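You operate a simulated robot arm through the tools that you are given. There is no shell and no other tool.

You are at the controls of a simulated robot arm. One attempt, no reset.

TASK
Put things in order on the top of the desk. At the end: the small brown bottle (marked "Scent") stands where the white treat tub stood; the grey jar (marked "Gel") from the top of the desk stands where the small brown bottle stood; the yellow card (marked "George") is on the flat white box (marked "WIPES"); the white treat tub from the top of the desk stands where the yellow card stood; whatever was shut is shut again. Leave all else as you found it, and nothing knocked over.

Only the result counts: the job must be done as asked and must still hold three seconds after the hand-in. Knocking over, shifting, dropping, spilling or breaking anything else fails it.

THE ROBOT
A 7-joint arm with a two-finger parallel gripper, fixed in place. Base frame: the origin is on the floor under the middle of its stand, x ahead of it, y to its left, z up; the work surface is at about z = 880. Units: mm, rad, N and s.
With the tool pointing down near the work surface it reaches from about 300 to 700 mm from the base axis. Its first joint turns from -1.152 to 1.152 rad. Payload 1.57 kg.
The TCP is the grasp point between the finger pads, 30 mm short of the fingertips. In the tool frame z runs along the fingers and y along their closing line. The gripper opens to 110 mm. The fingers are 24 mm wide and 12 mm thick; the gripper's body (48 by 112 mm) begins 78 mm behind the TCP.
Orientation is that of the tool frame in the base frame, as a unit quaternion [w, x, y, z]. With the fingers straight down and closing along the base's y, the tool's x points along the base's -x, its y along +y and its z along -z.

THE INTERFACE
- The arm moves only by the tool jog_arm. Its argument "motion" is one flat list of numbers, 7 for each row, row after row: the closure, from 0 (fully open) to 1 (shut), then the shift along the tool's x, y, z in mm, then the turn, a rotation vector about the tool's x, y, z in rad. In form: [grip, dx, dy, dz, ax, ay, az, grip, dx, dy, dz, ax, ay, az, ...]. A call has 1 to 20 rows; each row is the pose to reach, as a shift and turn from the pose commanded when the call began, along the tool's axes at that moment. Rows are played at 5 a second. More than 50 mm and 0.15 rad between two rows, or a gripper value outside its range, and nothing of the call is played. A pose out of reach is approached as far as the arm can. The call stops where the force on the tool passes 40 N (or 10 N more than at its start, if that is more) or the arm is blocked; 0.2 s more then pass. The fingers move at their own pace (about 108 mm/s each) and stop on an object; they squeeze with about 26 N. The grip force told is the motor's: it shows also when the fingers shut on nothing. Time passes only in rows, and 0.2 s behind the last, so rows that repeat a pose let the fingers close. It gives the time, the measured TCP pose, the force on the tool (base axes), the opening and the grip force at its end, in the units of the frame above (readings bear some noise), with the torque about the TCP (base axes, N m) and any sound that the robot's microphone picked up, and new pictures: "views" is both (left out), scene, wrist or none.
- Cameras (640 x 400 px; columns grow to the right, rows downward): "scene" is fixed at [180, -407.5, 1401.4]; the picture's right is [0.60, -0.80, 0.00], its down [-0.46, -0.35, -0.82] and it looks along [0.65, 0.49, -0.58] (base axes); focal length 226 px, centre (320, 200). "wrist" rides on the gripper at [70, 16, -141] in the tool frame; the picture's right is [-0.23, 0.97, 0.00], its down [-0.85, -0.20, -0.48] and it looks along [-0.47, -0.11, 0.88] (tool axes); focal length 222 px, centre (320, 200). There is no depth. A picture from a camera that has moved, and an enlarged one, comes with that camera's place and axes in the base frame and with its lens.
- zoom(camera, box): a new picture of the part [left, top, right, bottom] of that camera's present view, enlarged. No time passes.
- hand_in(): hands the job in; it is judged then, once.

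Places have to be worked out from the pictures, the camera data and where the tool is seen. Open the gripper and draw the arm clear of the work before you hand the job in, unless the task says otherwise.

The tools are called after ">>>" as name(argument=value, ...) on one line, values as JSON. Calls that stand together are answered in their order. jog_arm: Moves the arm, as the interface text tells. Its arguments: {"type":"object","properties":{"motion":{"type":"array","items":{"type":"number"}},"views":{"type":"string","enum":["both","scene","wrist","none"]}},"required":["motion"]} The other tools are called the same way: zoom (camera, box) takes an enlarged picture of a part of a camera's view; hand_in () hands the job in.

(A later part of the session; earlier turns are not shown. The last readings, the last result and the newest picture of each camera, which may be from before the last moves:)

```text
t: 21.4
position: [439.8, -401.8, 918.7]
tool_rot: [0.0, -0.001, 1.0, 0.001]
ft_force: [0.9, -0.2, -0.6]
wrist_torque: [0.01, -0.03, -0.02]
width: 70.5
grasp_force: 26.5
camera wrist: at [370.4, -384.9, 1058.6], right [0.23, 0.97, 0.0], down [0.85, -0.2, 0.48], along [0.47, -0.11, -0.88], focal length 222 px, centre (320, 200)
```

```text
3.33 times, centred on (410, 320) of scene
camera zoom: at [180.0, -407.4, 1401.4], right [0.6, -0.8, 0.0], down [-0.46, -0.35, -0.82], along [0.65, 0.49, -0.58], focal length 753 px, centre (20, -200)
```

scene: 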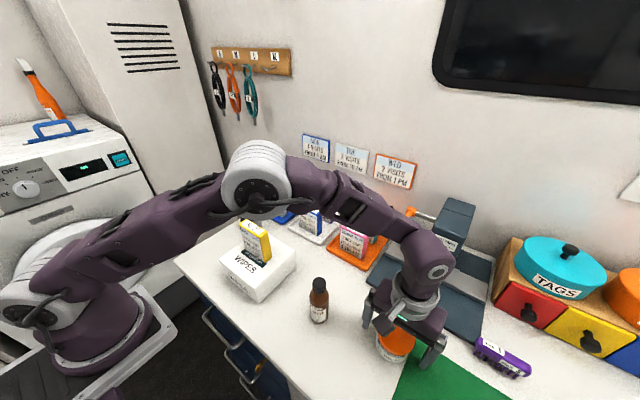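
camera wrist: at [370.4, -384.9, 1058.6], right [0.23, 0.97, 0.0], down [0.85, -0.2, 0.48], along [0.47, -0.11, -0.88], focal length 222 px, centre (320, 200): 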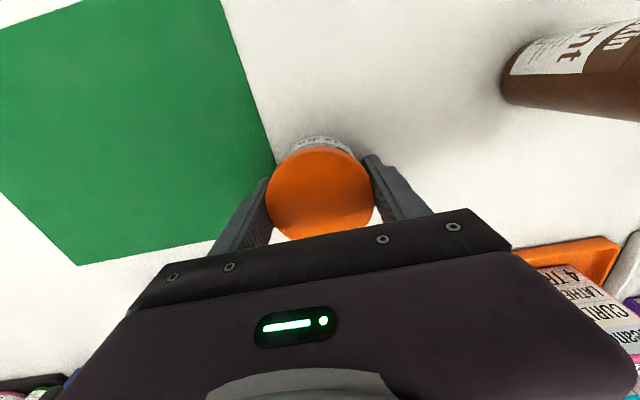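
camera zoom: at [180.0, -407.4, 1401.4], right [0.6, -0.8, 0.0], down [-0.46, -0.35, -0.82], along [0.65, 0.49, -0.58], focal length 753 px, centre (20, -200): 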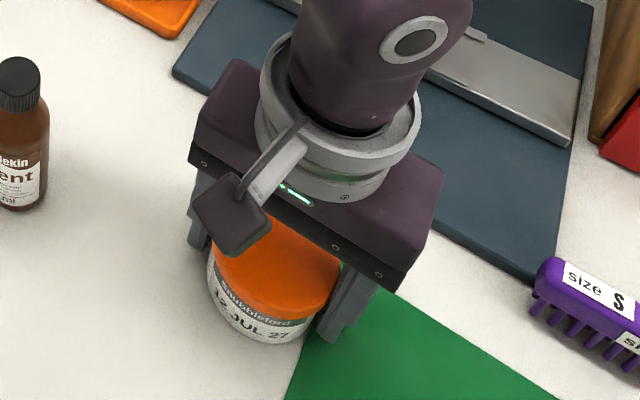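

The tub is gripped (70.5 mm, 26 N) at (439.5, −401), its original place. I lift a little and check that body and lid come up together.

>>> jog_arm(motion=[0.45, 0, 0, -8, 0, 0, 0, 0.45, 0, 0, -20, 0, 0, 0, 0.45, 0, 0, -35, 0, 0, 0, 0.45, 0, 0, -35, 0, 0, 0], views="both")

>>> zoom(camera="scene", box=[340, 260, 480, 380])

>>> zoom(camera="wrist", box=[220, 60, 430, 220])

```text
t: 22.4
position: [440.0, -400.1, 952.0]
tool_rot: [0.0, 0.0, 1.0, 0.0]
ft_force: [0.0, 0.3, -2.0]
wrist_torque: [-0.01, 0.0, 0.03]
width: 70.4
grasp_force: 26.7
camera wrist: at [370.5, -384.4, 1092.5], right [0.23, 0.97, 0.0], down [0.85, -0.2, 0.48], along [0.47, -0.11, -0.88], focal length 222 px, centre (320, 200)
```

scene: 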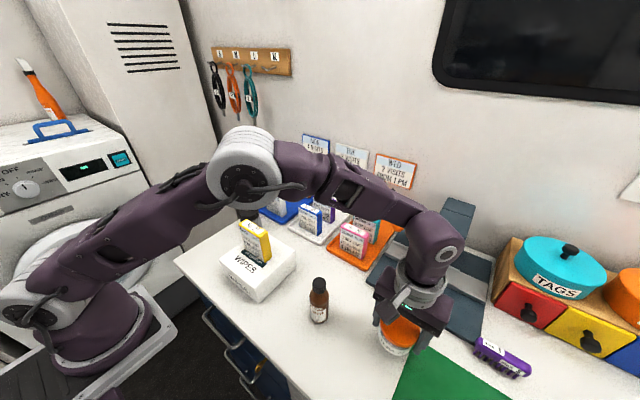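
wrist: 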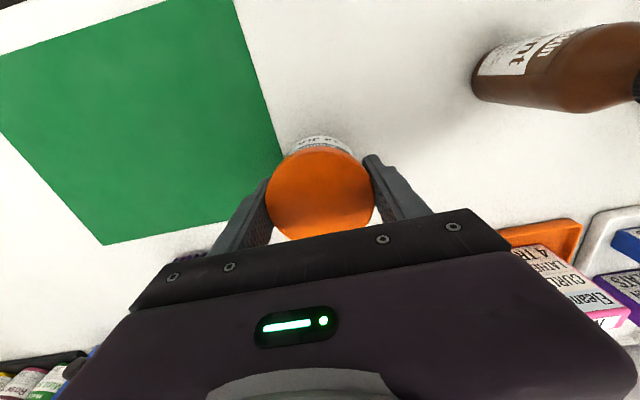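

```text
3.33 times, centred on (410, 320) of scene
camera zoom: at [180.0, -407.5, 1401.4], right [0.6, -0.8, 0.0], down [-0.46, -0.35, -0.82], along [0.65, 0.49, -0.58], focal length 753 px, centre (20, -200)
```

zoom: 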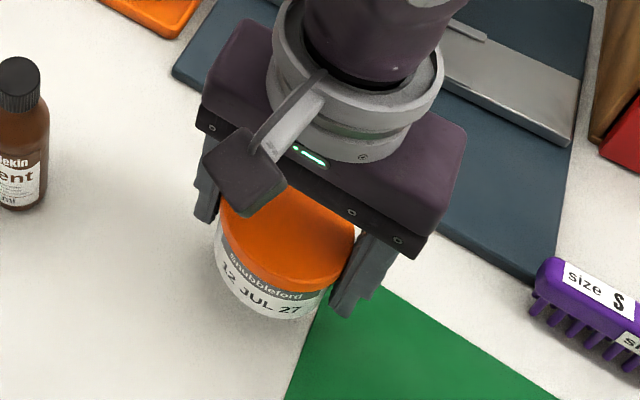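

```text
2.50 times, centred on (325, 140) of wrist
camera zoom: at [370.5, -384.4, 1092.5], right [0.23, 0.97, 0.0], down [0.85, -0.2, 0.48], along [0.47, -0.11, -0.88], focal length 555 px, centre (308, 350)
```

zoom: 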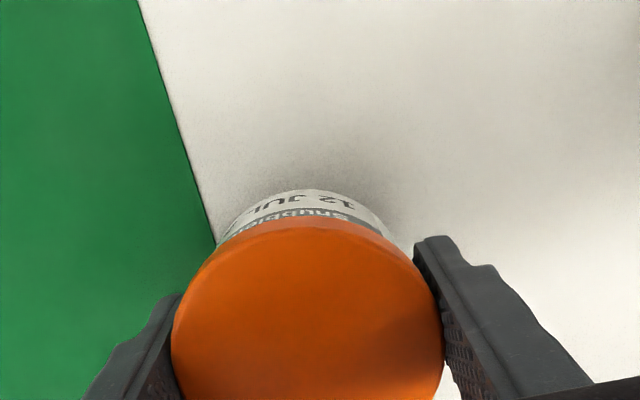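

Body and lid came up together (about 0.2 kg). I lift to z about 1100 and carry the tub over to in front of the blue tray, passing above bottle and card height.

>>> jog_arm(motion=[0.45, 0, 0, -37, 0, 0, 0, 0.45, 0, 0, -74, 0, 0, 0, 0.45, 0, 0, -111, 0, 0, 0, 0.45, 0, 0, -148, 0, 0, 0, 0.45, -13.3, 42.8, -148, 0, 0, 0, 0.45, -26.7, 85.5, -148, 0, 0, 0, 0.45, -40, 128.3, -148, 0, 0, 0, 0.45, -53.3, 171, -148, 0, 0, 0, 0.45, -66.7, 213.8, -148, 0, 0, 0, 0.45, -80, 256.5, -148, 0, 0, 0, 0.45, -93.3, 299.3, -148, 0, 0, 0, 0.45, -106.7, 342, -148, 0, 0, 0, 0.45, -120, 384.8, -148, 0, 0, 0, 0.45, -133.3, 427.5, -148, 0, 0, 0, 0.45, -146.7, 470.3, -148, 0, 0, 0, 0.45, -160, 513, -148, 0, 0, 0, 0.45, -160, 513, -148, 0, 0, 0], views="both")

```text
t: 26.0
position: [600.4, 112.2, 1099.7]
tool_rot: [0.001, 0.0, 1.0, 0.0]
ft_force: [-0.4, -0.4, -1.9]
wrist_torque: [-0.03, 0.01, 0.02]
width: 70.6
grasp_force: 25.7
camera wrist: at [532.1, 128.9, 1241.1], right [0.23, 0.97, 0.0], down [0.85, -0.2, 0.48], along [0.47, -0.11, -0.88], focal length 222 px, centre (320, 200)
```

scene: 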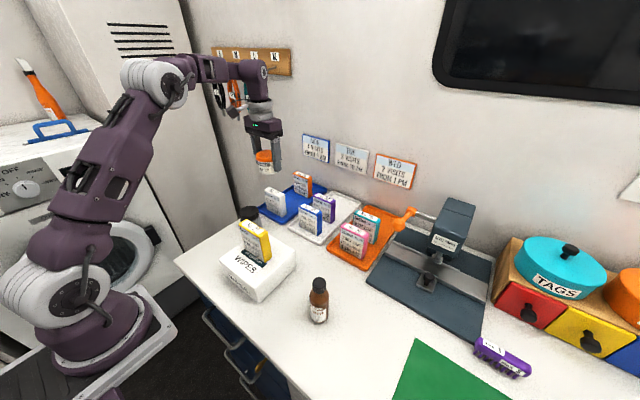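
wrist: 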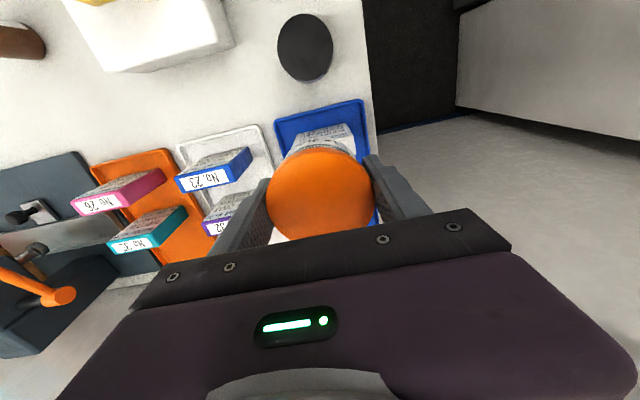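

The tub hangs upright in front of the tray at (600, 112). I move forward and down over Beatrice into the gap where George stood, stopping above the tray floor.

>>> jog_arm(motion=[0.45, -28, 0.5, 15, 0, 0, 0, 0.45, -54, 1, 45, 0, 0, 0, 0.45, -71, 1.3, 80, 0, 0, 0, 0.45, -79, 1.3, 112, 0, 0, 0, 0.45, -83.5, 1.3, 140, 0, 0, 0, 0.45, -83.5, 1.3, 140, 0, 0, 0], views="both")

>>> zoom(camera="scene", box=[225, 150, 345, 240])

>>> zoom(camera="wrist", box=[180, 20, 460, 230])

```text
t: 27.4
position: [682.9, 111.2, 960.6]
tool_rot: [0.0, 0.001, 1.0, 0.0]
ft_force: [0.2, -0.3, -2.3]
wrist_torque: [-0.03, 0.03, 0.0]
width: 70.6
grasp_force: 26.3
camera wrist: at [614.5, 127.7, 1101.2], right [0.23, 0.97, 0.0], down [0.85, -0.2, 0.48], along [0.47, -0.11, -0.88], focal length 222 px, centre (320, 200)
```

scene: 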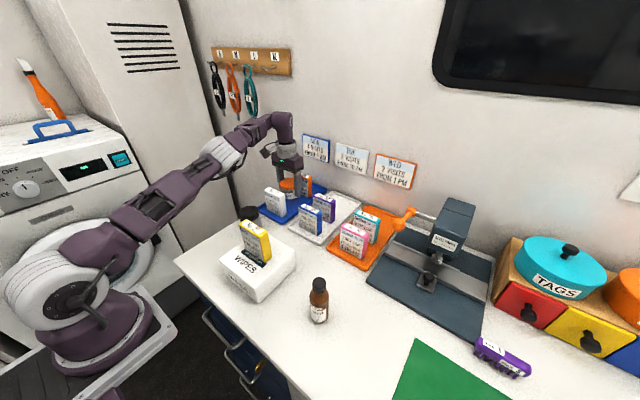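
wrist: 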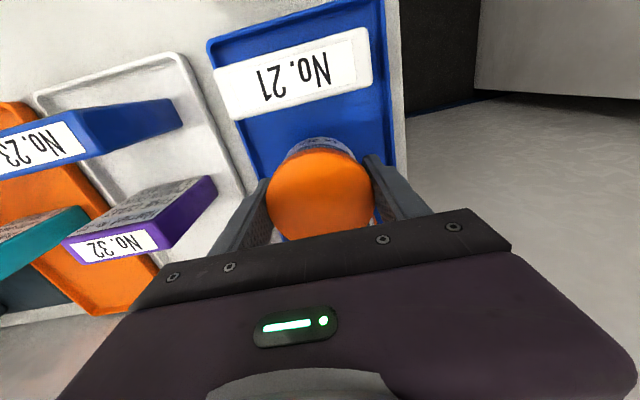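

```text
4.44 times, centred on (285, 195) of scene
camera zoom: at [180.0, -407.5, 1401.4], right [0.6, -0.8, 0.0], down [-0.46, -0.35, -0.82], along [0.65, 0.49, -0.58], focal length 1004 px, centre (476, 222)
```

zoom: 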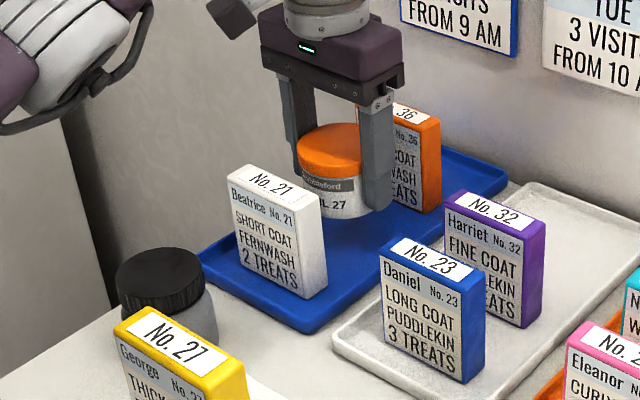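

```text
1.90 times, centred on (320, 125) of wrist
camera zoom: at [614.5, 127.7, 1101.2], right [0.23, 0.97, 0.0], down [0.85, -0.2, 0.48], along [0.47, -0.11, -0.88], focal length 423 px, centre (320, 343)
```

zoom: 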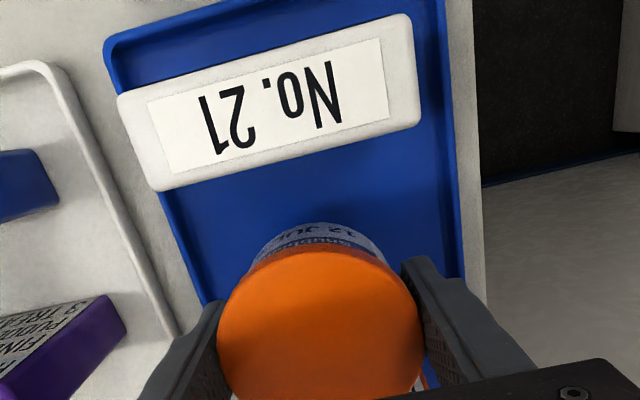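

The tub is in the gap, well clear of Beatrice and Wendy. I lower to about z 928, a few mm above the expected tray contact.

>>> jog_arm(motion=[0.45, -1, 1.5, 10, 0, 0, 0, 0.45, -1, 1.5, 22, 0, 0, 0, 0.45, -1, 1.5, 30, 0, 0, 0, 0.45, -1, 1.5, 32, 0, 0, 0, 0.45, -1, 1.5, 32, 0, 0, 0], views="scene")

>>> zoom(camera="scene", box=[245, 160, 325, 220])

```text
t: 28.6
position: [685.4, 113.7, 928.2]
tool_rot: [0.0, 0.0, 1.0, 0.0]
ft_force: [-0.2, 0.3, -1.4]
wrist_torque: [0.02, -0.02, 0.01]
width: 70.6
grasp_force: 25.7
```

scene: 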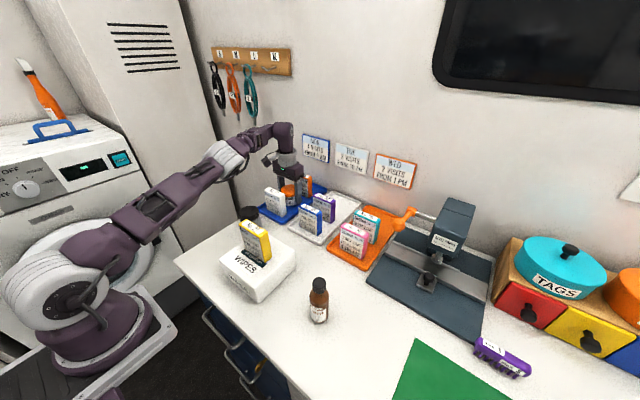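

```text
6.67 times, centred on (285, 190) of scene
camera zoom: at [180.0, -407.5, 1401.4], right [0.6, -0.8, 0.0], down [-0.46, -0.35, -0.82], along [0.65, 0.49, -0.58], focal length 1507 px, centre (553, 267)
```

zoom: 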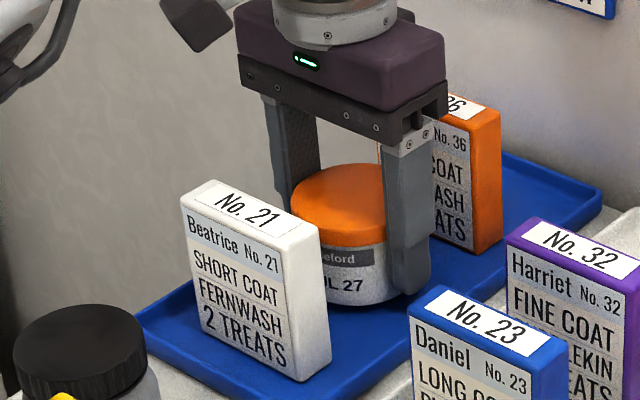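

No contact yet at z 928 (load −1.4 N). I lower in 1 mm steps until the weight is taken.

>>> jog_arm(motion=[0.45, 0, 0, 1, 0, 0, 0, 0.45, 0, 0, 2, 0, 0, 0, 0.45, 0, 0, 2, 0, 0, 0], views="none")

```text
t: 29.4
position: [683.7, 113.6, 926.3]
tool_rot: [0.0, 0.002, 1.0, 0.0]
ft_force: [0.8, 0.4, -1.1]
wrist_torque: [0.02, -0.02, 0.01]
width: 70.3
grasp_force: 25.6
```

>>> jog_arm(motion=[0.45, 0, 0, 0.7, 0, 0, 0, 0.45, 0, 0, 1.4, 0, 0, 0, 0.45, 0, 0, 1.4, 0, 0, 0], views="none")

```text
t: 30.2
position: [684.3, 114.8, 923.8]
tool_rot: [-0.001, -0.001, 1.0, 0.0]
ft_force: [-0.4, 0.2, -1.4]
wrist_torque: [-0.01, 0.02, 0.03]
width: 70.4
grasp_force: 25.7
```

Still carrying its weight at z 924; I continue with small steps.

>>> jog_arm(motion=[0.45, 0, 0, 0.7, 0, 0, 0, 0.45, 0, 0, 1.4, 0, 0, 0, 0.45, 0, 0, 1.4, 0, 0, 0], views="none")

```text
t: 31.0
position: [684.0, 114.3, 922.8]
tool_rot: [0.0, -0.001, 1.0, 0.0]
ft_force: [0.2, 0.3, -1.3]
wrist_torque: [0.01, 0.01, 0.0]
width: 70.4
grasp_force: 25.6
```

No contact yet at about z 923; another 1.5 mm.

>>> jog_arm(motion=[0.45, 0, 0, 0.7, 0, 0, 0, 0.45, 0, 0, 1.4, 0, 0, 0, 0.45, 0, 0, 1.4, 0, 0, 0], views="scene")

>>> zoom(camera="scene", box=[255, 170, 315, 215])

```text
t: 31.8
position: [685.0, 114.7, 923.6]
tool_rot: [0.001, 0.001, 1.0, 0.0]
ft_force: [0.8, -1.9, 1.2]
wrist_torque: [0.02, -0.05, 0.0]
width: 70.4
grasp_force: 25.8
```

scene: 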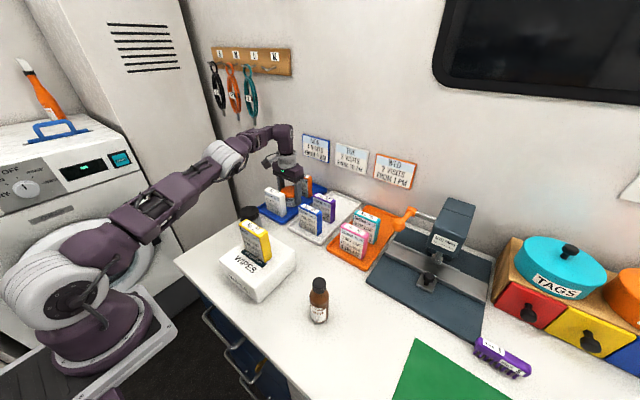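

```text
8.89 times, centred on (285, 192) of scene
camera zoom: at [179.9, -407.5, 1401.4], right [0.6, -0.8, 0.0], down [-0.46, -0.35, -0.82], along [0.65, 0.49, -0.58], focal length 2009 px, centre (631, 267)
```

zoom: 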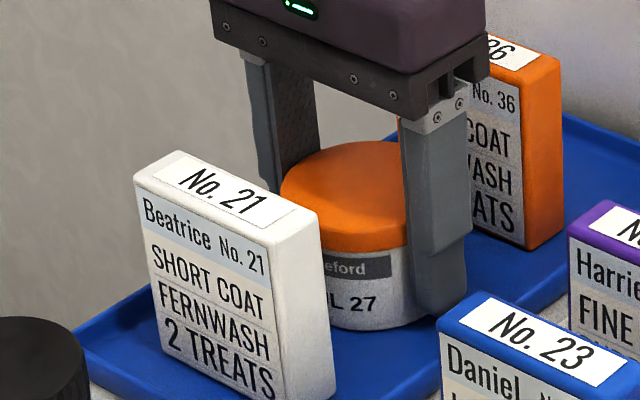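

The force turned to +1.2 N, so the tub stands on the tray floor. I open partly (to about 91 mm, clear of the tray rims) and check.

>>> jog_arm(motion=[0.35, 0, 0, 0, 0, 0, 0, 0.31, 0, 0, 0, 0, 0, 0, 0.25, 0, 0, 0, 0, 0, 0, 0.18, 0, 0, 0, 0, 0, 0, 0.18, 0, 0, 0, 0, 0, 0], views="both")

>>> zoom(camera="wrist", box=[180, 20, 460, 230])

>>> zoom(camera="scene", box=[245, 160, 325, 220])

```text
t: 33.0
position: [684.6, 115.1, 922.6]
tool_rot: [-0.001, 0.0, 1.0, 0.0]
ft_force: [-0.7, -0.5, 0.0]
wrist_torque: [-0.01, -0.01, 0.01]
width: 90.3
grasp_force: 0.1
camera wrist: at [615.4, 130.7, 1062.4], right [0.23, 0.97, 0.0], down [0.85, -0.2, 0.48], along [0.47, -0.11, -0.88], focal length 222 px, centre (320, 200)
```

scene: 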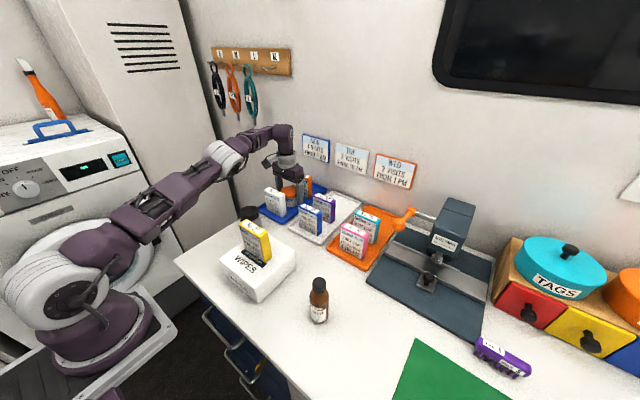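
wrist: 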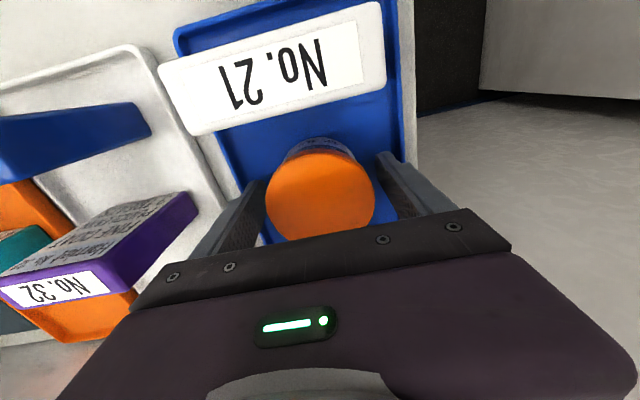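

```text
1.90 times, centred on (320, 125) of wrist
camera zoom: at [615.4, 130.7, 1062.4], right [0.23, 0.97, 0.0], down [0.85, -0.2, 0.48], along [0.47, -0.11, -0.88], focal length 423 px, centre (320, 343)
```

zoom: 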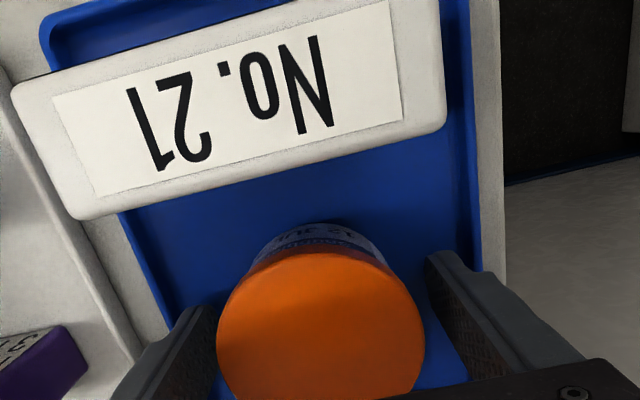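

```text
6.67 times, centred on (285, 190) of scene
camera zoom: at [180.0, -407.5, 1401.4], right [0.6, -0.8, 0.0], down [-0.46, -0.35, -0.82], along [0.65, 0.49, -0.58], focal length 1507 px, centre (553, 267)
```

zoom: 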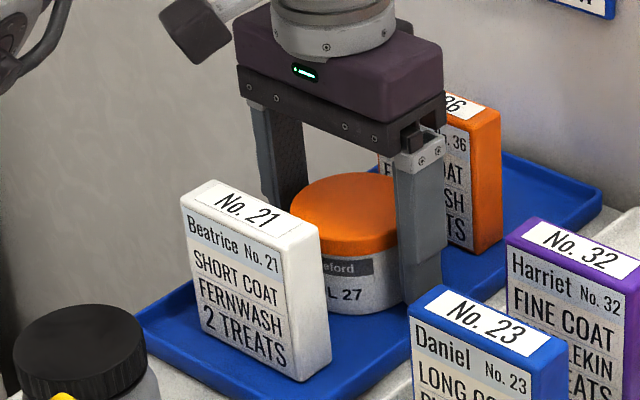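

The tub stands at about (684, 114.5), released. I rise straight up out of the tray and travel to above the bottle at about (397, −242).

>>> jog_arm(motion=[0.18, 0, 0, -35, 0, 0, 0, 0.18, 6, 0, -75, 0, 0, 0, 0.18, 24, 0, -115, 0, 0, 0, 0.18, 45, 0, -155, 0, 0, 0, 0.18, 69, -33, -175, 0, 0, 0, 0.18, 93, -69, -188, 0, 0, 0, 0.18, 117, -105, -188, 0, 0, 0, 0, 141, -141, -188, 0, 0, 0, 0, 165, -177, -188, 0, 0, 0, 0, 190, -213, -188, 0, 0, 0, 0, 214, -249, -188, 0, 0, 0, 0, 238, -285, -188, 0, 0, 0, 0, 262, -321, -188, 0, 0, 0, 0, 285, -356, -188, 0, 0, 0, 0, 285, -356, -188, 0, 0, 0], views="both")

>>> zoom(camera="wrist", box=[220, 60, 430, 220])

>>> zoom(camera="scene", box=[225, 150, 345, 240])

```text
t: 36.2
position: [397.9, -242.6, 1108.2]
tool_rot: [0.0, 0.0, 1.0, 0.0]
ft_force: [0.3, -0.1, -1.1]
wrist_torque: [0.01, 0.0, -0.01]
width: 109.9
grasp_force: 0.0
camera wrist: at [328.8, -225.9, 1249.3], right [0.23, 0.97, 0.0], down [0.85, -0.2, 0.48], along [0.47, -0.11, -0.88], focal length 222 px, centre (320, 200)
```

scene: 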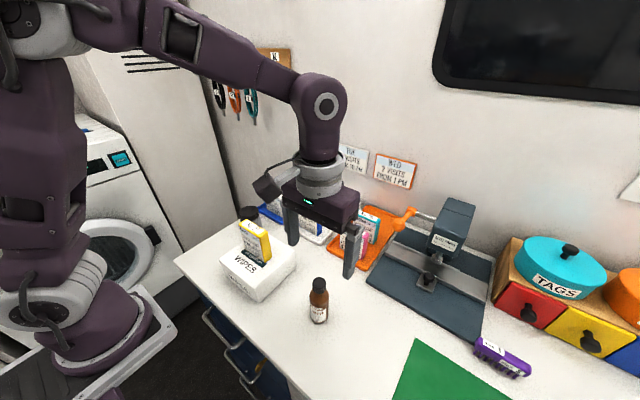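
wrist: 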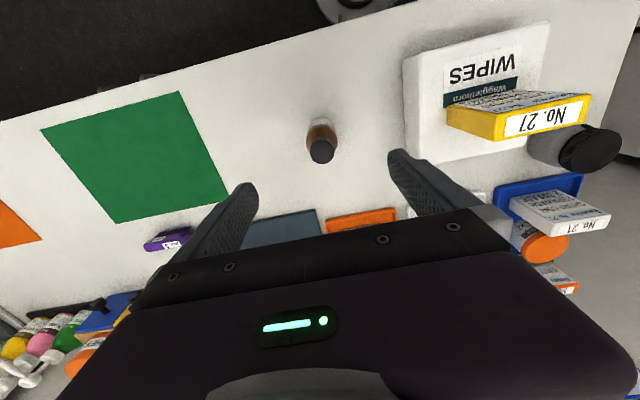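

```text
2.50 times, centred on (325, 140) of wrist
camera zoom: at [328.8, -225.9, 1249.3], right [0.23, 0.97, 0.0], down [0.85, -0.2, 0.48], along [0.47, -0.11, -0.88], focal length 555 px, centre (308, 350)
```

zoom: 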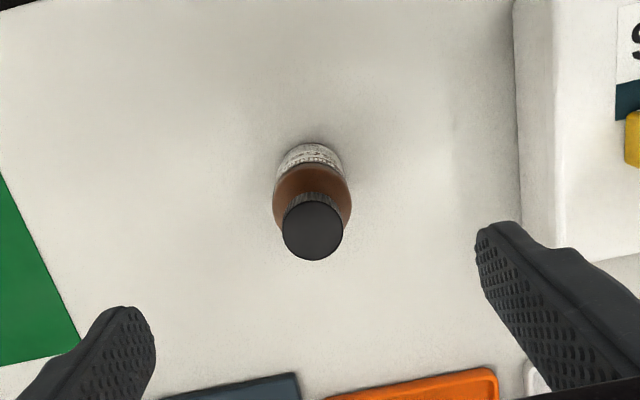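

```text
4.44 times, centred on (285, 195) of scene
camera zoom: at [180.0, -407.5, 1401.4], right [0.6, -0.8, 0.0], down [-0.46, -0.35, -0.82], along [0.65, 0.49, -0.58], focal length 1004 px, centre (476, 222)
```

zoom: 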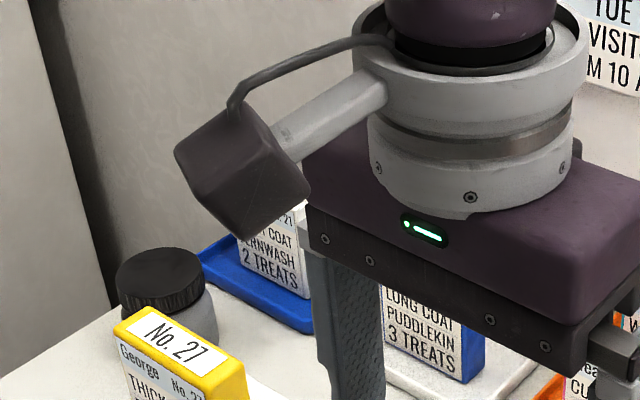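

The bottle's axis comes out at (399, −241), cap top about z 1007. To keep the palm above the cap I'll grip with TCP at z about 947; I lower around it now.

>>> jog_arm(motion=[0, -1.2, 1.5, 35, 0, 0, 0, 0, -1.2, 1.5, 75, 0, 0, 0, 0, -1.2, 1.5, 115, 0, 0, 0, 0, -1.2, 1.5, 145, 0, 0, 0, 0, -1.2, 1.5, 161, 0, 0, 0, 0, -1.2, 1.5, 161, 0, 0, 0], views="both")

>>> zoom(camera="wrist", box=[220, 60, 430, 220])

>>> zoom(camera="scene", box=[270, 220, 390, 340])

```text
t: 37.6
position: [401.5, -239.2, 946.9]
tool_rot: [0.0, 0.0, 1.0, -0.001]
ft_force: [0.5, 0.2, 0.4]
wrist_torque: [0.0, 0.02, -0.01]
width: 110.0
grasp_force: 0.0
camera wrist: at [332.2, -222.6, 1088.0], right [0.23, 0.97, 0.0], down [0.86, -0.2, 0.48], along [0.47, -0.11, -0.88], focal length 222 px, centre (320, 200)
```

scene: 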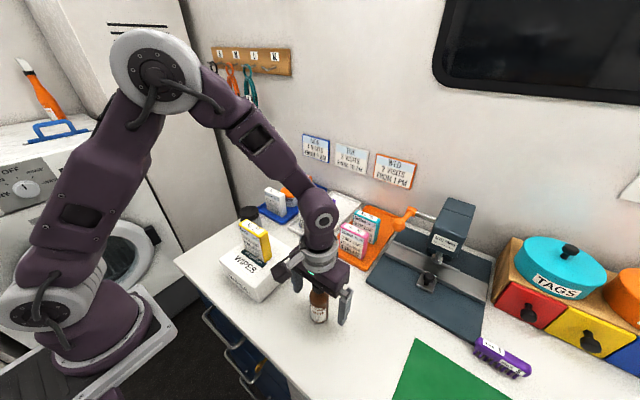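
wrist: 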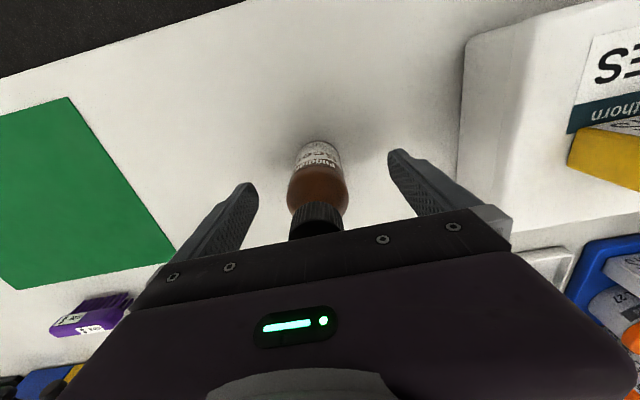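

```text
2.50 times, centred on (325, 140) of wrist
camera zoom: at [332.2, -222.6, 1088.0], right [0.23, 0.97, 0.0], down [0.86, -0.2, 0.48], along [0.47, -0.11, -0.88], focal length 555 px, centre (308, 350)
```

zoom: 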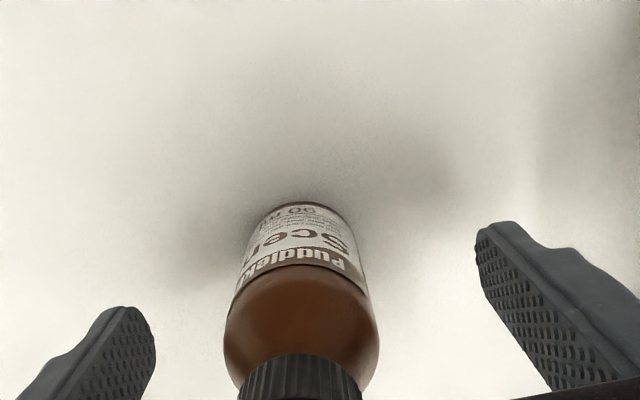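

```text
3.33 times, centred on (330, 280) of scene
camera zoom: at [180.0, -407.5, 1401.4], right [0.6, -0.8, 0.0], down [-0.46, -0.35, -0.82], along [0.65, 0.49, -0.58], focal length 753 px, centre (287, -67)
```

zoom: 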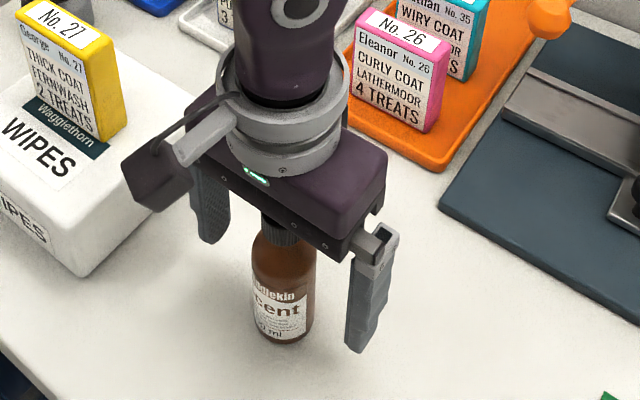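

The bottle is about 2 mm off centre toward −y. I correct and close gently (body about 40 mm wide).

>>> jog_arm(motion=[0, 0.7, -1.8, 0, 0, 0, 0, 0.25, 0.7, -1.8, 0, 0, 0, 0, 0.45, 0.7, -1.8, 0, 0, 0, 0, 0.55, 0.7, -1.8, 0, 0, 0, 0, 0.59, 0.7, -1.8, 0, 0, 0, 0, 0.62, 0.7, -1.8, 0, 0, 0, 0, 0.65, 0.7, -1.8, 0, 0, 0, 0, 0.72, 0.7, -1.8, 0, 0, 0, 0, 0.72, 0.7, -1.8, 0, 0, 0, 0], views="both")

>>> zoom(camera="scene", box=[270, 220, 390, 340])

>>> zoom(camera="wrist", box=[220, 60, 430, 220])

```text
t: 39.6
position: [399.8, -240.1, 948.1]
tool_rot: [0.0, 0.0, 1.0, 0.0]
ft_force: [0.5, 1.4, 1.3]
wrist_torque: [0.01, 0.01, 0.0]
width: 41.0
grasp_force: 25.5
camera wrist: at [331.1, -224.7, 1088.8], right [0.23, 0.97, 0.0], down [0.85, -0.2, 0.48], along [0.47, -0.11, -0.88], focal length 222 px, centre (320, 200)
```

scene: 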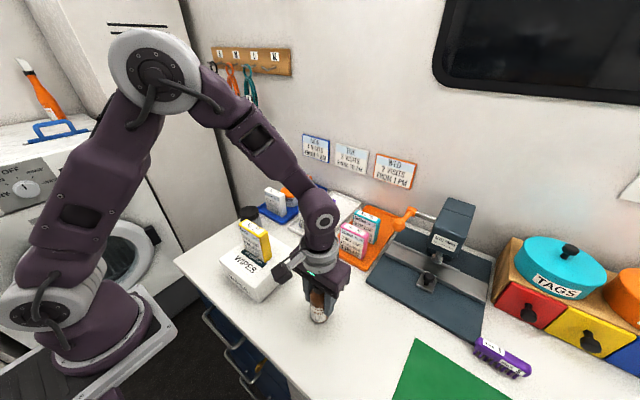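
wrist: 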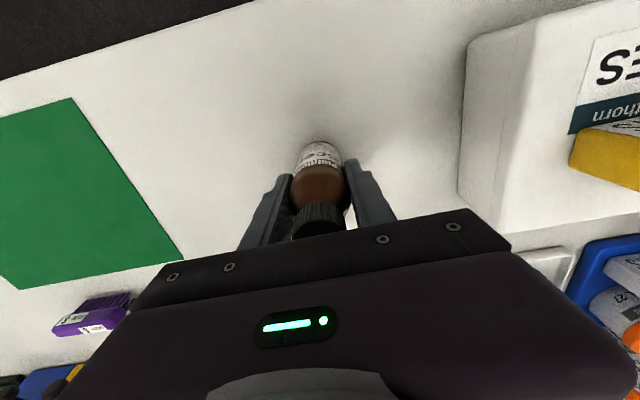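

```text
3.33 times, centred on (330, 280) of scene
camera zoom: at [180.0, -407.4, 1401.4], right [0.6, -0.8, 0.0], down [-0.46, -0.35, -0.82], along [0.65, 0.49, -0.58], focal length 753 px, centre (287, -67)
```

zoom: 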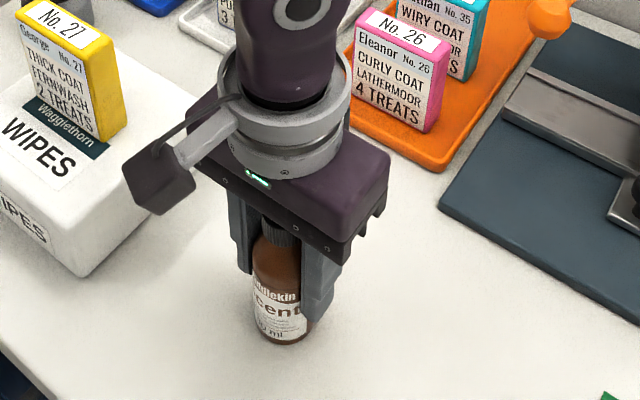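

```text
2.50 times, centred on (325, 140) of wrist
camera zoom: at [331.1, -224.7, 1088.8], right [0.23, 0.97, 0.0], down [0.85, -0.2, 0.48], along [0.47, -0.11, -0.88], focal length 555 px, centre (308, 350)
```

zoom: 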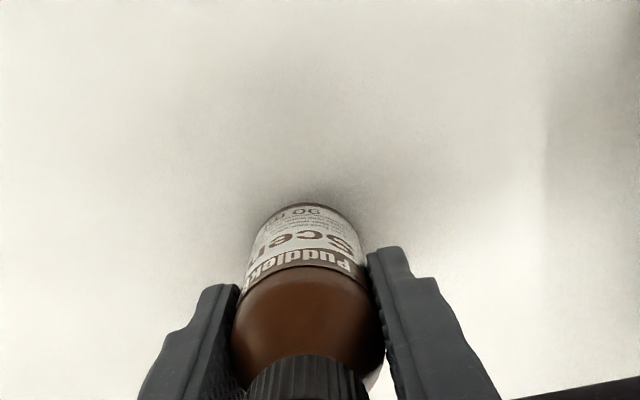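

The bottle is held (41.0 mm) at about (399.7, −240.5). I lift it and carry it to above the tub's old place (439.5, −401), stopping 12 mm above the desk.

>>> jog_arm(motion=[0.72, 0, 0, -10, 0, 0, 0, 0.72, 0, 0, -30, 0, 0, 0, 0.72, 0, 0, -55, 0, 0, 0, 0.72, -10, -40, -55, 0, 0, 0, 0.72, -20, -80, -55, 0, 0, 0, 0.72, -30, -120, -55, 0, 0, 0, 0.72, -40, -160.5, -55, 0, 0, 0, 0.72, -40, -160.5, -35, 0, 0, 0, 0.72, -40, -160.5, -12, 0, 0, 0, 0.72, -40, -160.5, -12, 0, 0, 0], views="both")

>>> zoom(camera="scene", box=[330, 250, 480, 390])

>>> zoom(camera="wrist", box=[180, 60, 430, 240])

```text
t: 41.8
position: [437.0, -403.4, 958.2]
tool_rot: [0.0, 0.0, 1.0, 0.0]
ft_force: [0.9, -0.2, -1.6]
wrist_torque: [-0.02, 0.0, 0.01]
width: 41.0
grasp_force: 26.1
camera wrist: at [369.1, -387.4, 1098.3], right [0.23, 0.97, 0.0], down [0.85, -0.2, 0.48], along [0.47, -0.11, -0.88], focal length 222 px, centre (320, 200)
```

scene: 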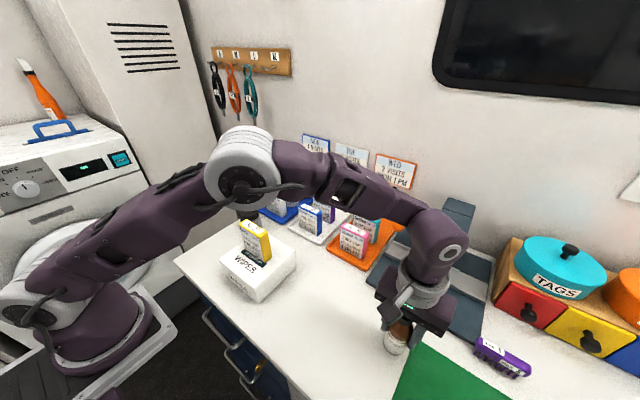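
wrist: 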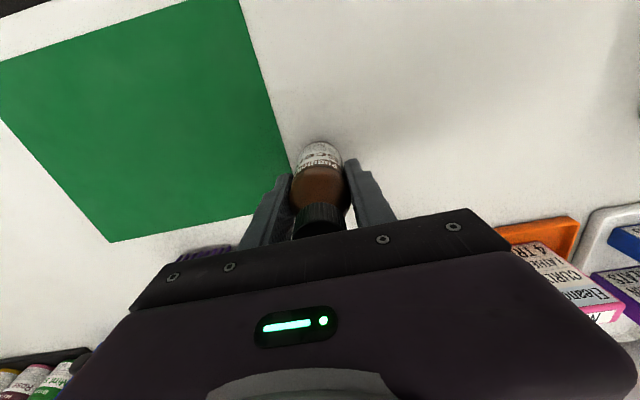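

```text
2.86 times, centred on (405, 320) of scene
camera zoom: at [180.0, -407.5, 1401.4], right [0.6, -0.8, 0.0], down [-0.46, -0.35, -0.82], along [0.65, 0.49, -0.58], focal length 646 px, centre (77, -143)
```

zoom: 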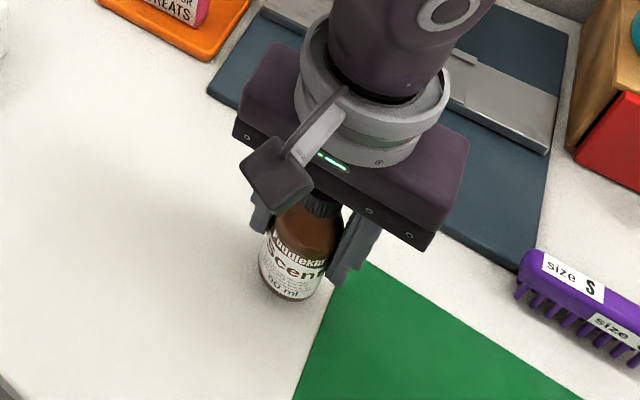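

```text
2.22 times, centred on (305, 150) of wrist
camera zoom: at [369.1, -387.4, 1098.3], right [0.23, 0.97, 0.0], down [0.85, -0.2, 0.48], along [0.47, -0.11, -0.88], focal length 494 px, centre (353, 311)
```

zoom: 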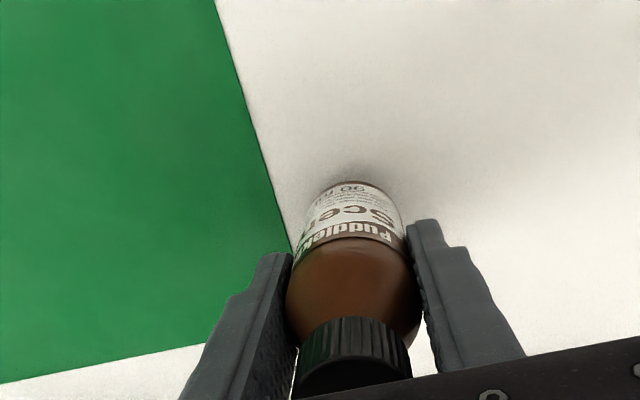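

The bottle hangs upright beside the mat corner, about 2 mm off the target in y. I correct and lower to just above the desk.

>>> jog_arm(motion=[0.72, -1, 1.8, 3, 0, 0, 0, 0.72, -1, 1.8, 7, 0, 0, 0, 0.72, -1, 1.8, 9.5, 0, 0, 0, 0.72, -1, 1.8, 9.5, 0, 0, 0], views="none")

```text
t: 42.8
position: [439.0, -401.5, 951.0]
tool_rot: [0.0, 0.0, 1.0, 0.001]
ft_force: [-0.4, 0.0, -1.0]
wrist_torque: [0.01, -0.04, -0.02]
width: 41.0
grasp_force: 26.1
```

At (439, −401.5, 951) with the bottle's weight still hanging; I step down 0.7 mm at a time.

>>> jog_arm(motion=[0.72, 0, 0, 0.7, 0, 0, 0, 0.72, 0, 0, 1.4, 0, 0, 0, 0.72, 0, 0, 2, 0, 0, 0, 0.72, 0, 0, 2, 0, 0, 0], views="none")

```text
t: 43.8
position: [440.0, -399.5, 948.9]
tool_rot: [-0.001, 0.001, 1.0, 0.0]
ft_force: [-0.1, -0.1, -1.6]
wrist_torque: [-0.02, -0.03, 0.0]
width: 40.8
grasp_force: 25.8
```

Still hanging at z about 948.5; I continue down in sub-millimetre steps.

>>> jog_arm(motion=[0.72, 0, 0, 0.6, 0, 0, 0, 0.72, 0, 0, 1.2, 0, 0, 0, 0.72, 0, 0, 1.2, 0, 0, 0], views="none")

```text
t: 44.6
position: [440.3, -401.0, 948.8]
tool_rot: [0.0, 0.0, 1.0, 0.0]
ft_force: [-1.0, 4.3, 11.9]
wrist_torque: [0.25, 0.11, -0.04]
width: 41.0
grasp_force: 25.7
```

Contact at 12 N. I back off half a millimetre to relieve it.

>>> jog_arm(motion=[0.72, 0, 0, -0.4, 0, 0, 0, 0.72, 0, 0, -0.5, 0, 0, 0], views="none")

```text
t: 45.2
position: [440.7, -400.5, 948.4]
tool_rot: [0.0, 0.001, 1.0, 0.001]
ft_force: [-1.7, 1.9, 6.4]
wrist_torque: [0.12, 0.13, -0.01]
width: 40.9
grasp_force: 26.4
```

>>> jog_arm(motion=[0.72, 0, 0, -0.4, 0, 0, 0, 0.72, 0, 0, -0.4, 0, 0, 0], views="scene")

>>> zoom(camera="scene", box=[330, 250, 480, 390])

```text
t: 45.8
position: [439.8, -399.9, 948.1]
tool_rot: [0.001, 0.0, 1.0, 0.0]
ft_force: [0.2, -0.8, -1.3]
wrist_torque: [0.02, -0.03, 0.0]
width: 41.0
grasp_force: 25.9
```

scene: 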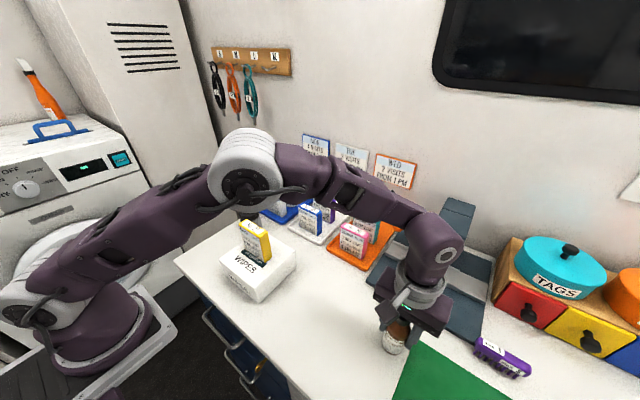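

```text
2.86 times, centred on (405, 320) of scene
camera zoom: at [180.0, -407.5, 1401.4], right [0.6, -0.8, 0.0], down [-0.46, -0.35, -0.82], along [0.65, 0.49, -0.58], focal length 646 px, centre (77, -143)
```

zoom: 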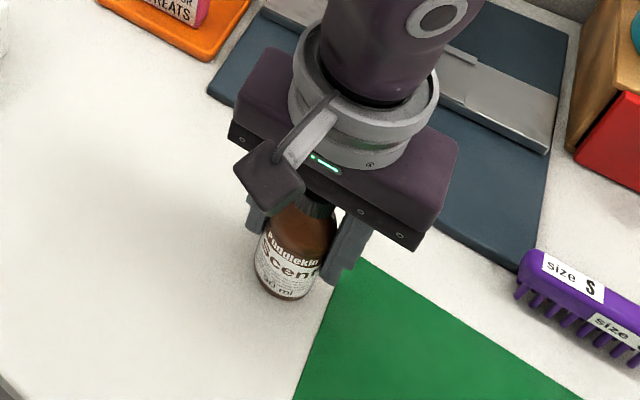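

Now only the bottle's weight is felt, so it is a fraction of a mm above contact. I lower 0.3 mm and open the fingers.

>>> jog_arm(motion=[0.72, 0, 0, 0.3, 0, 0, 0, 0.64, 0, 0, 0.3, 0, 0, 0, 0.6, 0, 0, 0.3, 0, 0, 0, 0.52, 0, 0, 0.3, 0, 0, 0, 0.35, 0, 0, 0.3, 0, 0, 0, 0.15, 0, 0, 0.3, 0, 0, 0, 0, 0, 0, 0.3, 0, 0, 0, 0, 0, 0, 0.3, 0, 0, 0], views="both")

>>> zoom(camera="scene", box=[330, 250, 480, 390])

>>> zoom(camera="wrist", box=[180, 60, 430, 240])

```text
t: 47.6
position: [441.1, -400.4, 948.7]
tool_rot: [0.0, 0.0, 1.0, 0.0]
ft_force: [1.2, 0.2, 0.8]
wrist_torque: [-0.03, 0.02, 0.01]
width: 110.1
grasp_force: 0.0
camera wrist: at [372.0, -384.4, 1089.2], right [0.23, 0.97, 0.0], down [0.85, -0.2, 0.48], along [0.47, -0.11, -0.88], focal length 222 px, centre (320, 200)
```

scene: 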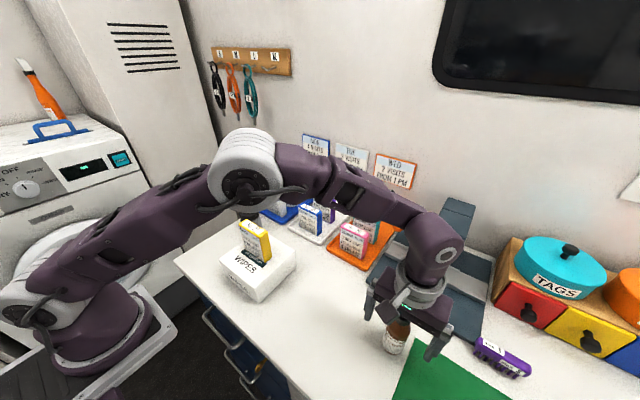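
wrist: 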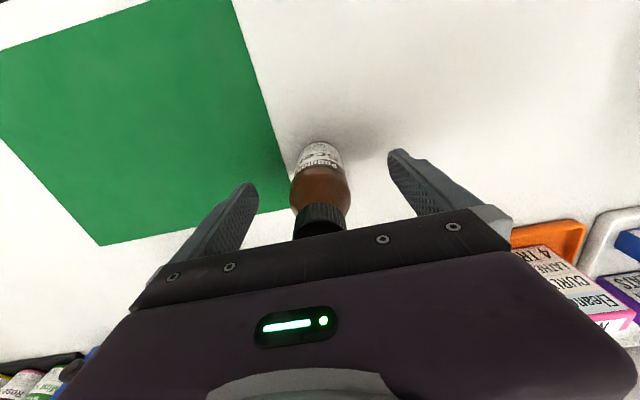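

```text
2.86 times, centred on (405, 320) of scene
camera zoom: at [180.0, -407.5, 1401.4], right [0.6, -0.8, 0.0], down [-0.46, -0.35, -0.82], along [0.65, 0.49, -0.58], focal length 646 px, centre (77, -143)
```

zoom: 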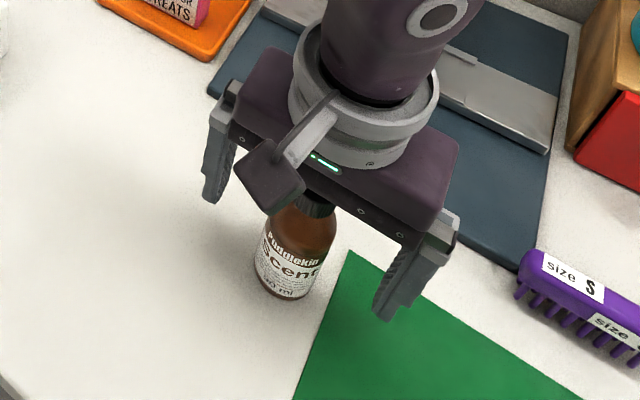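

```text
2.22 times, centred on (305, 150) of wrist
camera zoom: at [372.0, -384.4, 1089.2], right [0.23, 0.97, 0.0], down [0.85, -0.2, 0.48], along [0.47, -0.11, -0.88], focal length 494 px, centre (353, 311)
```

zoom: 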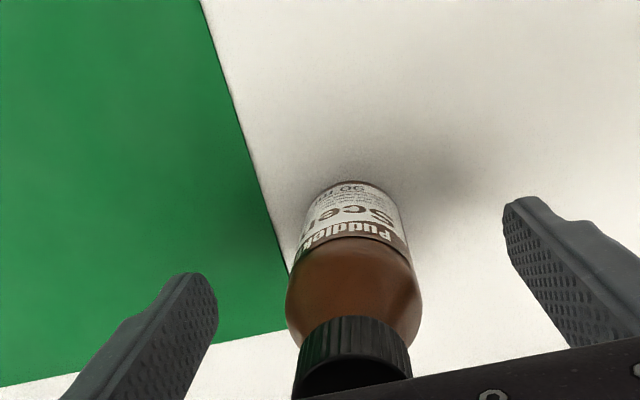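

The bottle stands free at (440, −400.5). I rise straight above it and travel to the grey jar at about (504, 114).

>>> jog_arm(motion=[0, 0, 0, -40, 0, 0, 0, 0, 0, 0, -80, 0, 0, 0, 0, 0, 0, -120, 0, 0, 0, 0, 0, 0, -160, 0, 0, 0, 0, -5.3, 42.8, -165, 0, 0, 0, 0, -10.7, 85.7, -165, 0, 0, 0, 0, -16, 128.5, -165, 0, 0, 0, 0, -21.3, 171.3, -165, 0, 0, 0, 0, -26.7, 214.2, -165, 0, 0, 0, 0, -32, 257, -165, 0, 0, 0, 0, -37.3, 299.8, -165, 0, 0, 0, 0, -42.7, 342.7, -165, 0, 0, 0, 0, -48, 385.5, -165, 0, 0, 0, 0, -53.3, 428.3, -165, 0, 0, 0, 0, -58.7, 471.2, -165, 0, 0, 0, 0, -64, 514, -165, 0, 0, 0, 0, -64, 514, -165, 0, 0, 0], views="both")

>>> zoom(camera="wrist", box=[180, 20, 460, 230])

>>> zoom(camera="scene", box=[330, 250, 480, 390])

>>> zoom(camera="scene", box=[215, 170, 315, 250])

```text
t: 51.2
position: [503.5, 116.2, 1115.5]
tool_rot: [0.0, 0.002, 1.0, 0.001]
ft_force: [0.1, 0.1, -0.2]
wrist_torque: [0.02, 0.02, 0.01]
width: 109.9
grasp_force: 0.0
camera wrist: at [435.2, 131.9, 1255.7], right [0.23, 0.97, 0.0], down [0.85, -0.2, 0.48], along [0.47, -0.11, -0.88], focal length 222 px, centre (320, 200)
```

scene: 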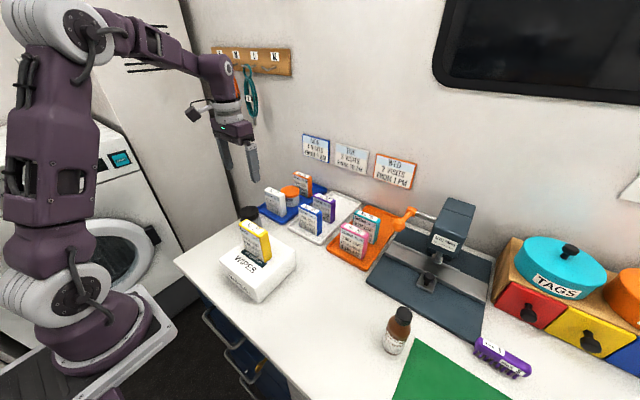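
wrist: 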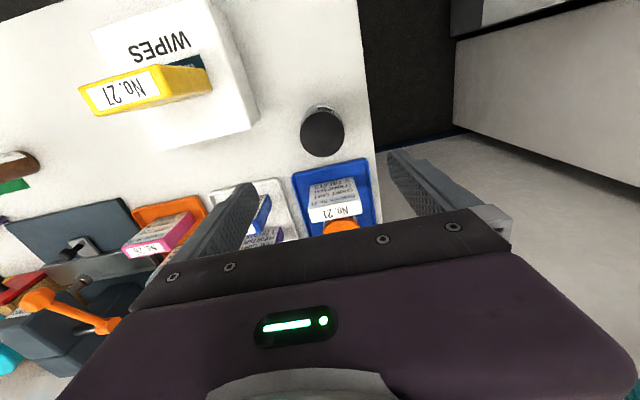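

```text
1.90 times, centred on (320, 125) of wrist
camera zoom: at [435.2, 131.9, 1255.7], right [0.23, 0.97, 0.0], down [0.85, -0.2, 0.48], along [0.47, -0.11, -0.88], focal length 423 px, centre (320, 343)
```

zoom: 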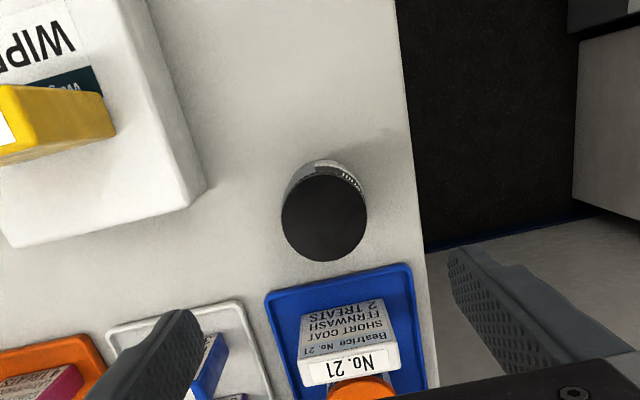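

```text
2.86 times, centred on (405, 320) of scene
camera zoom: at [180.0, -407.4, 1401.4], right [0.6, -0.8, 0.0], down [-0.46, -0.35, -0.82], along [0.65, 0.49, -0.58], focal length 646 px, centre (77, -143)
```

zoom: 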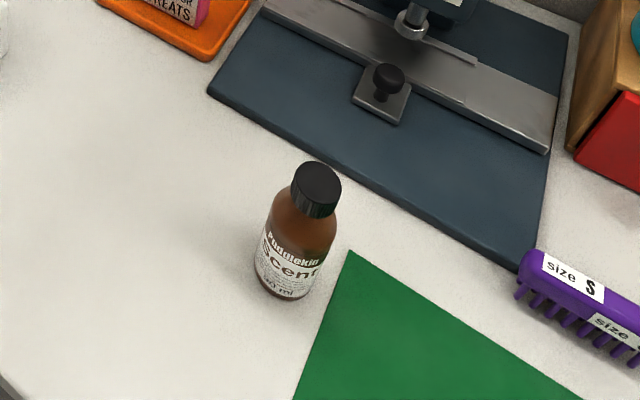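

```text
5.00 times, centred on (265, 210) of scene
camera zoom: at [180.0, -407.4, 1401.4], right [0.6, -0.8, 0.0], down [-0.46, -0.35, -0.82], along [0.65, 0.49, -0.58], focal length 1130 px, centre (595, 150)
```

zoom: 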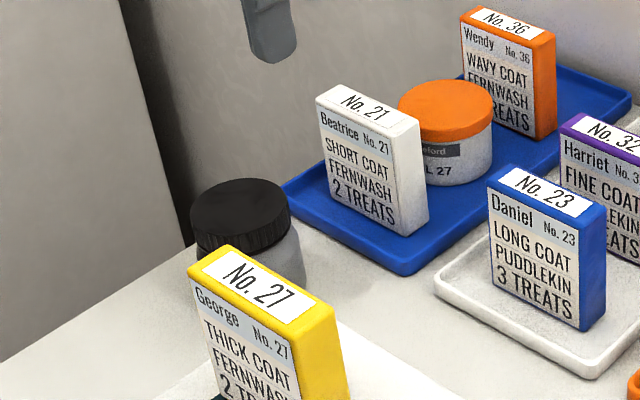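

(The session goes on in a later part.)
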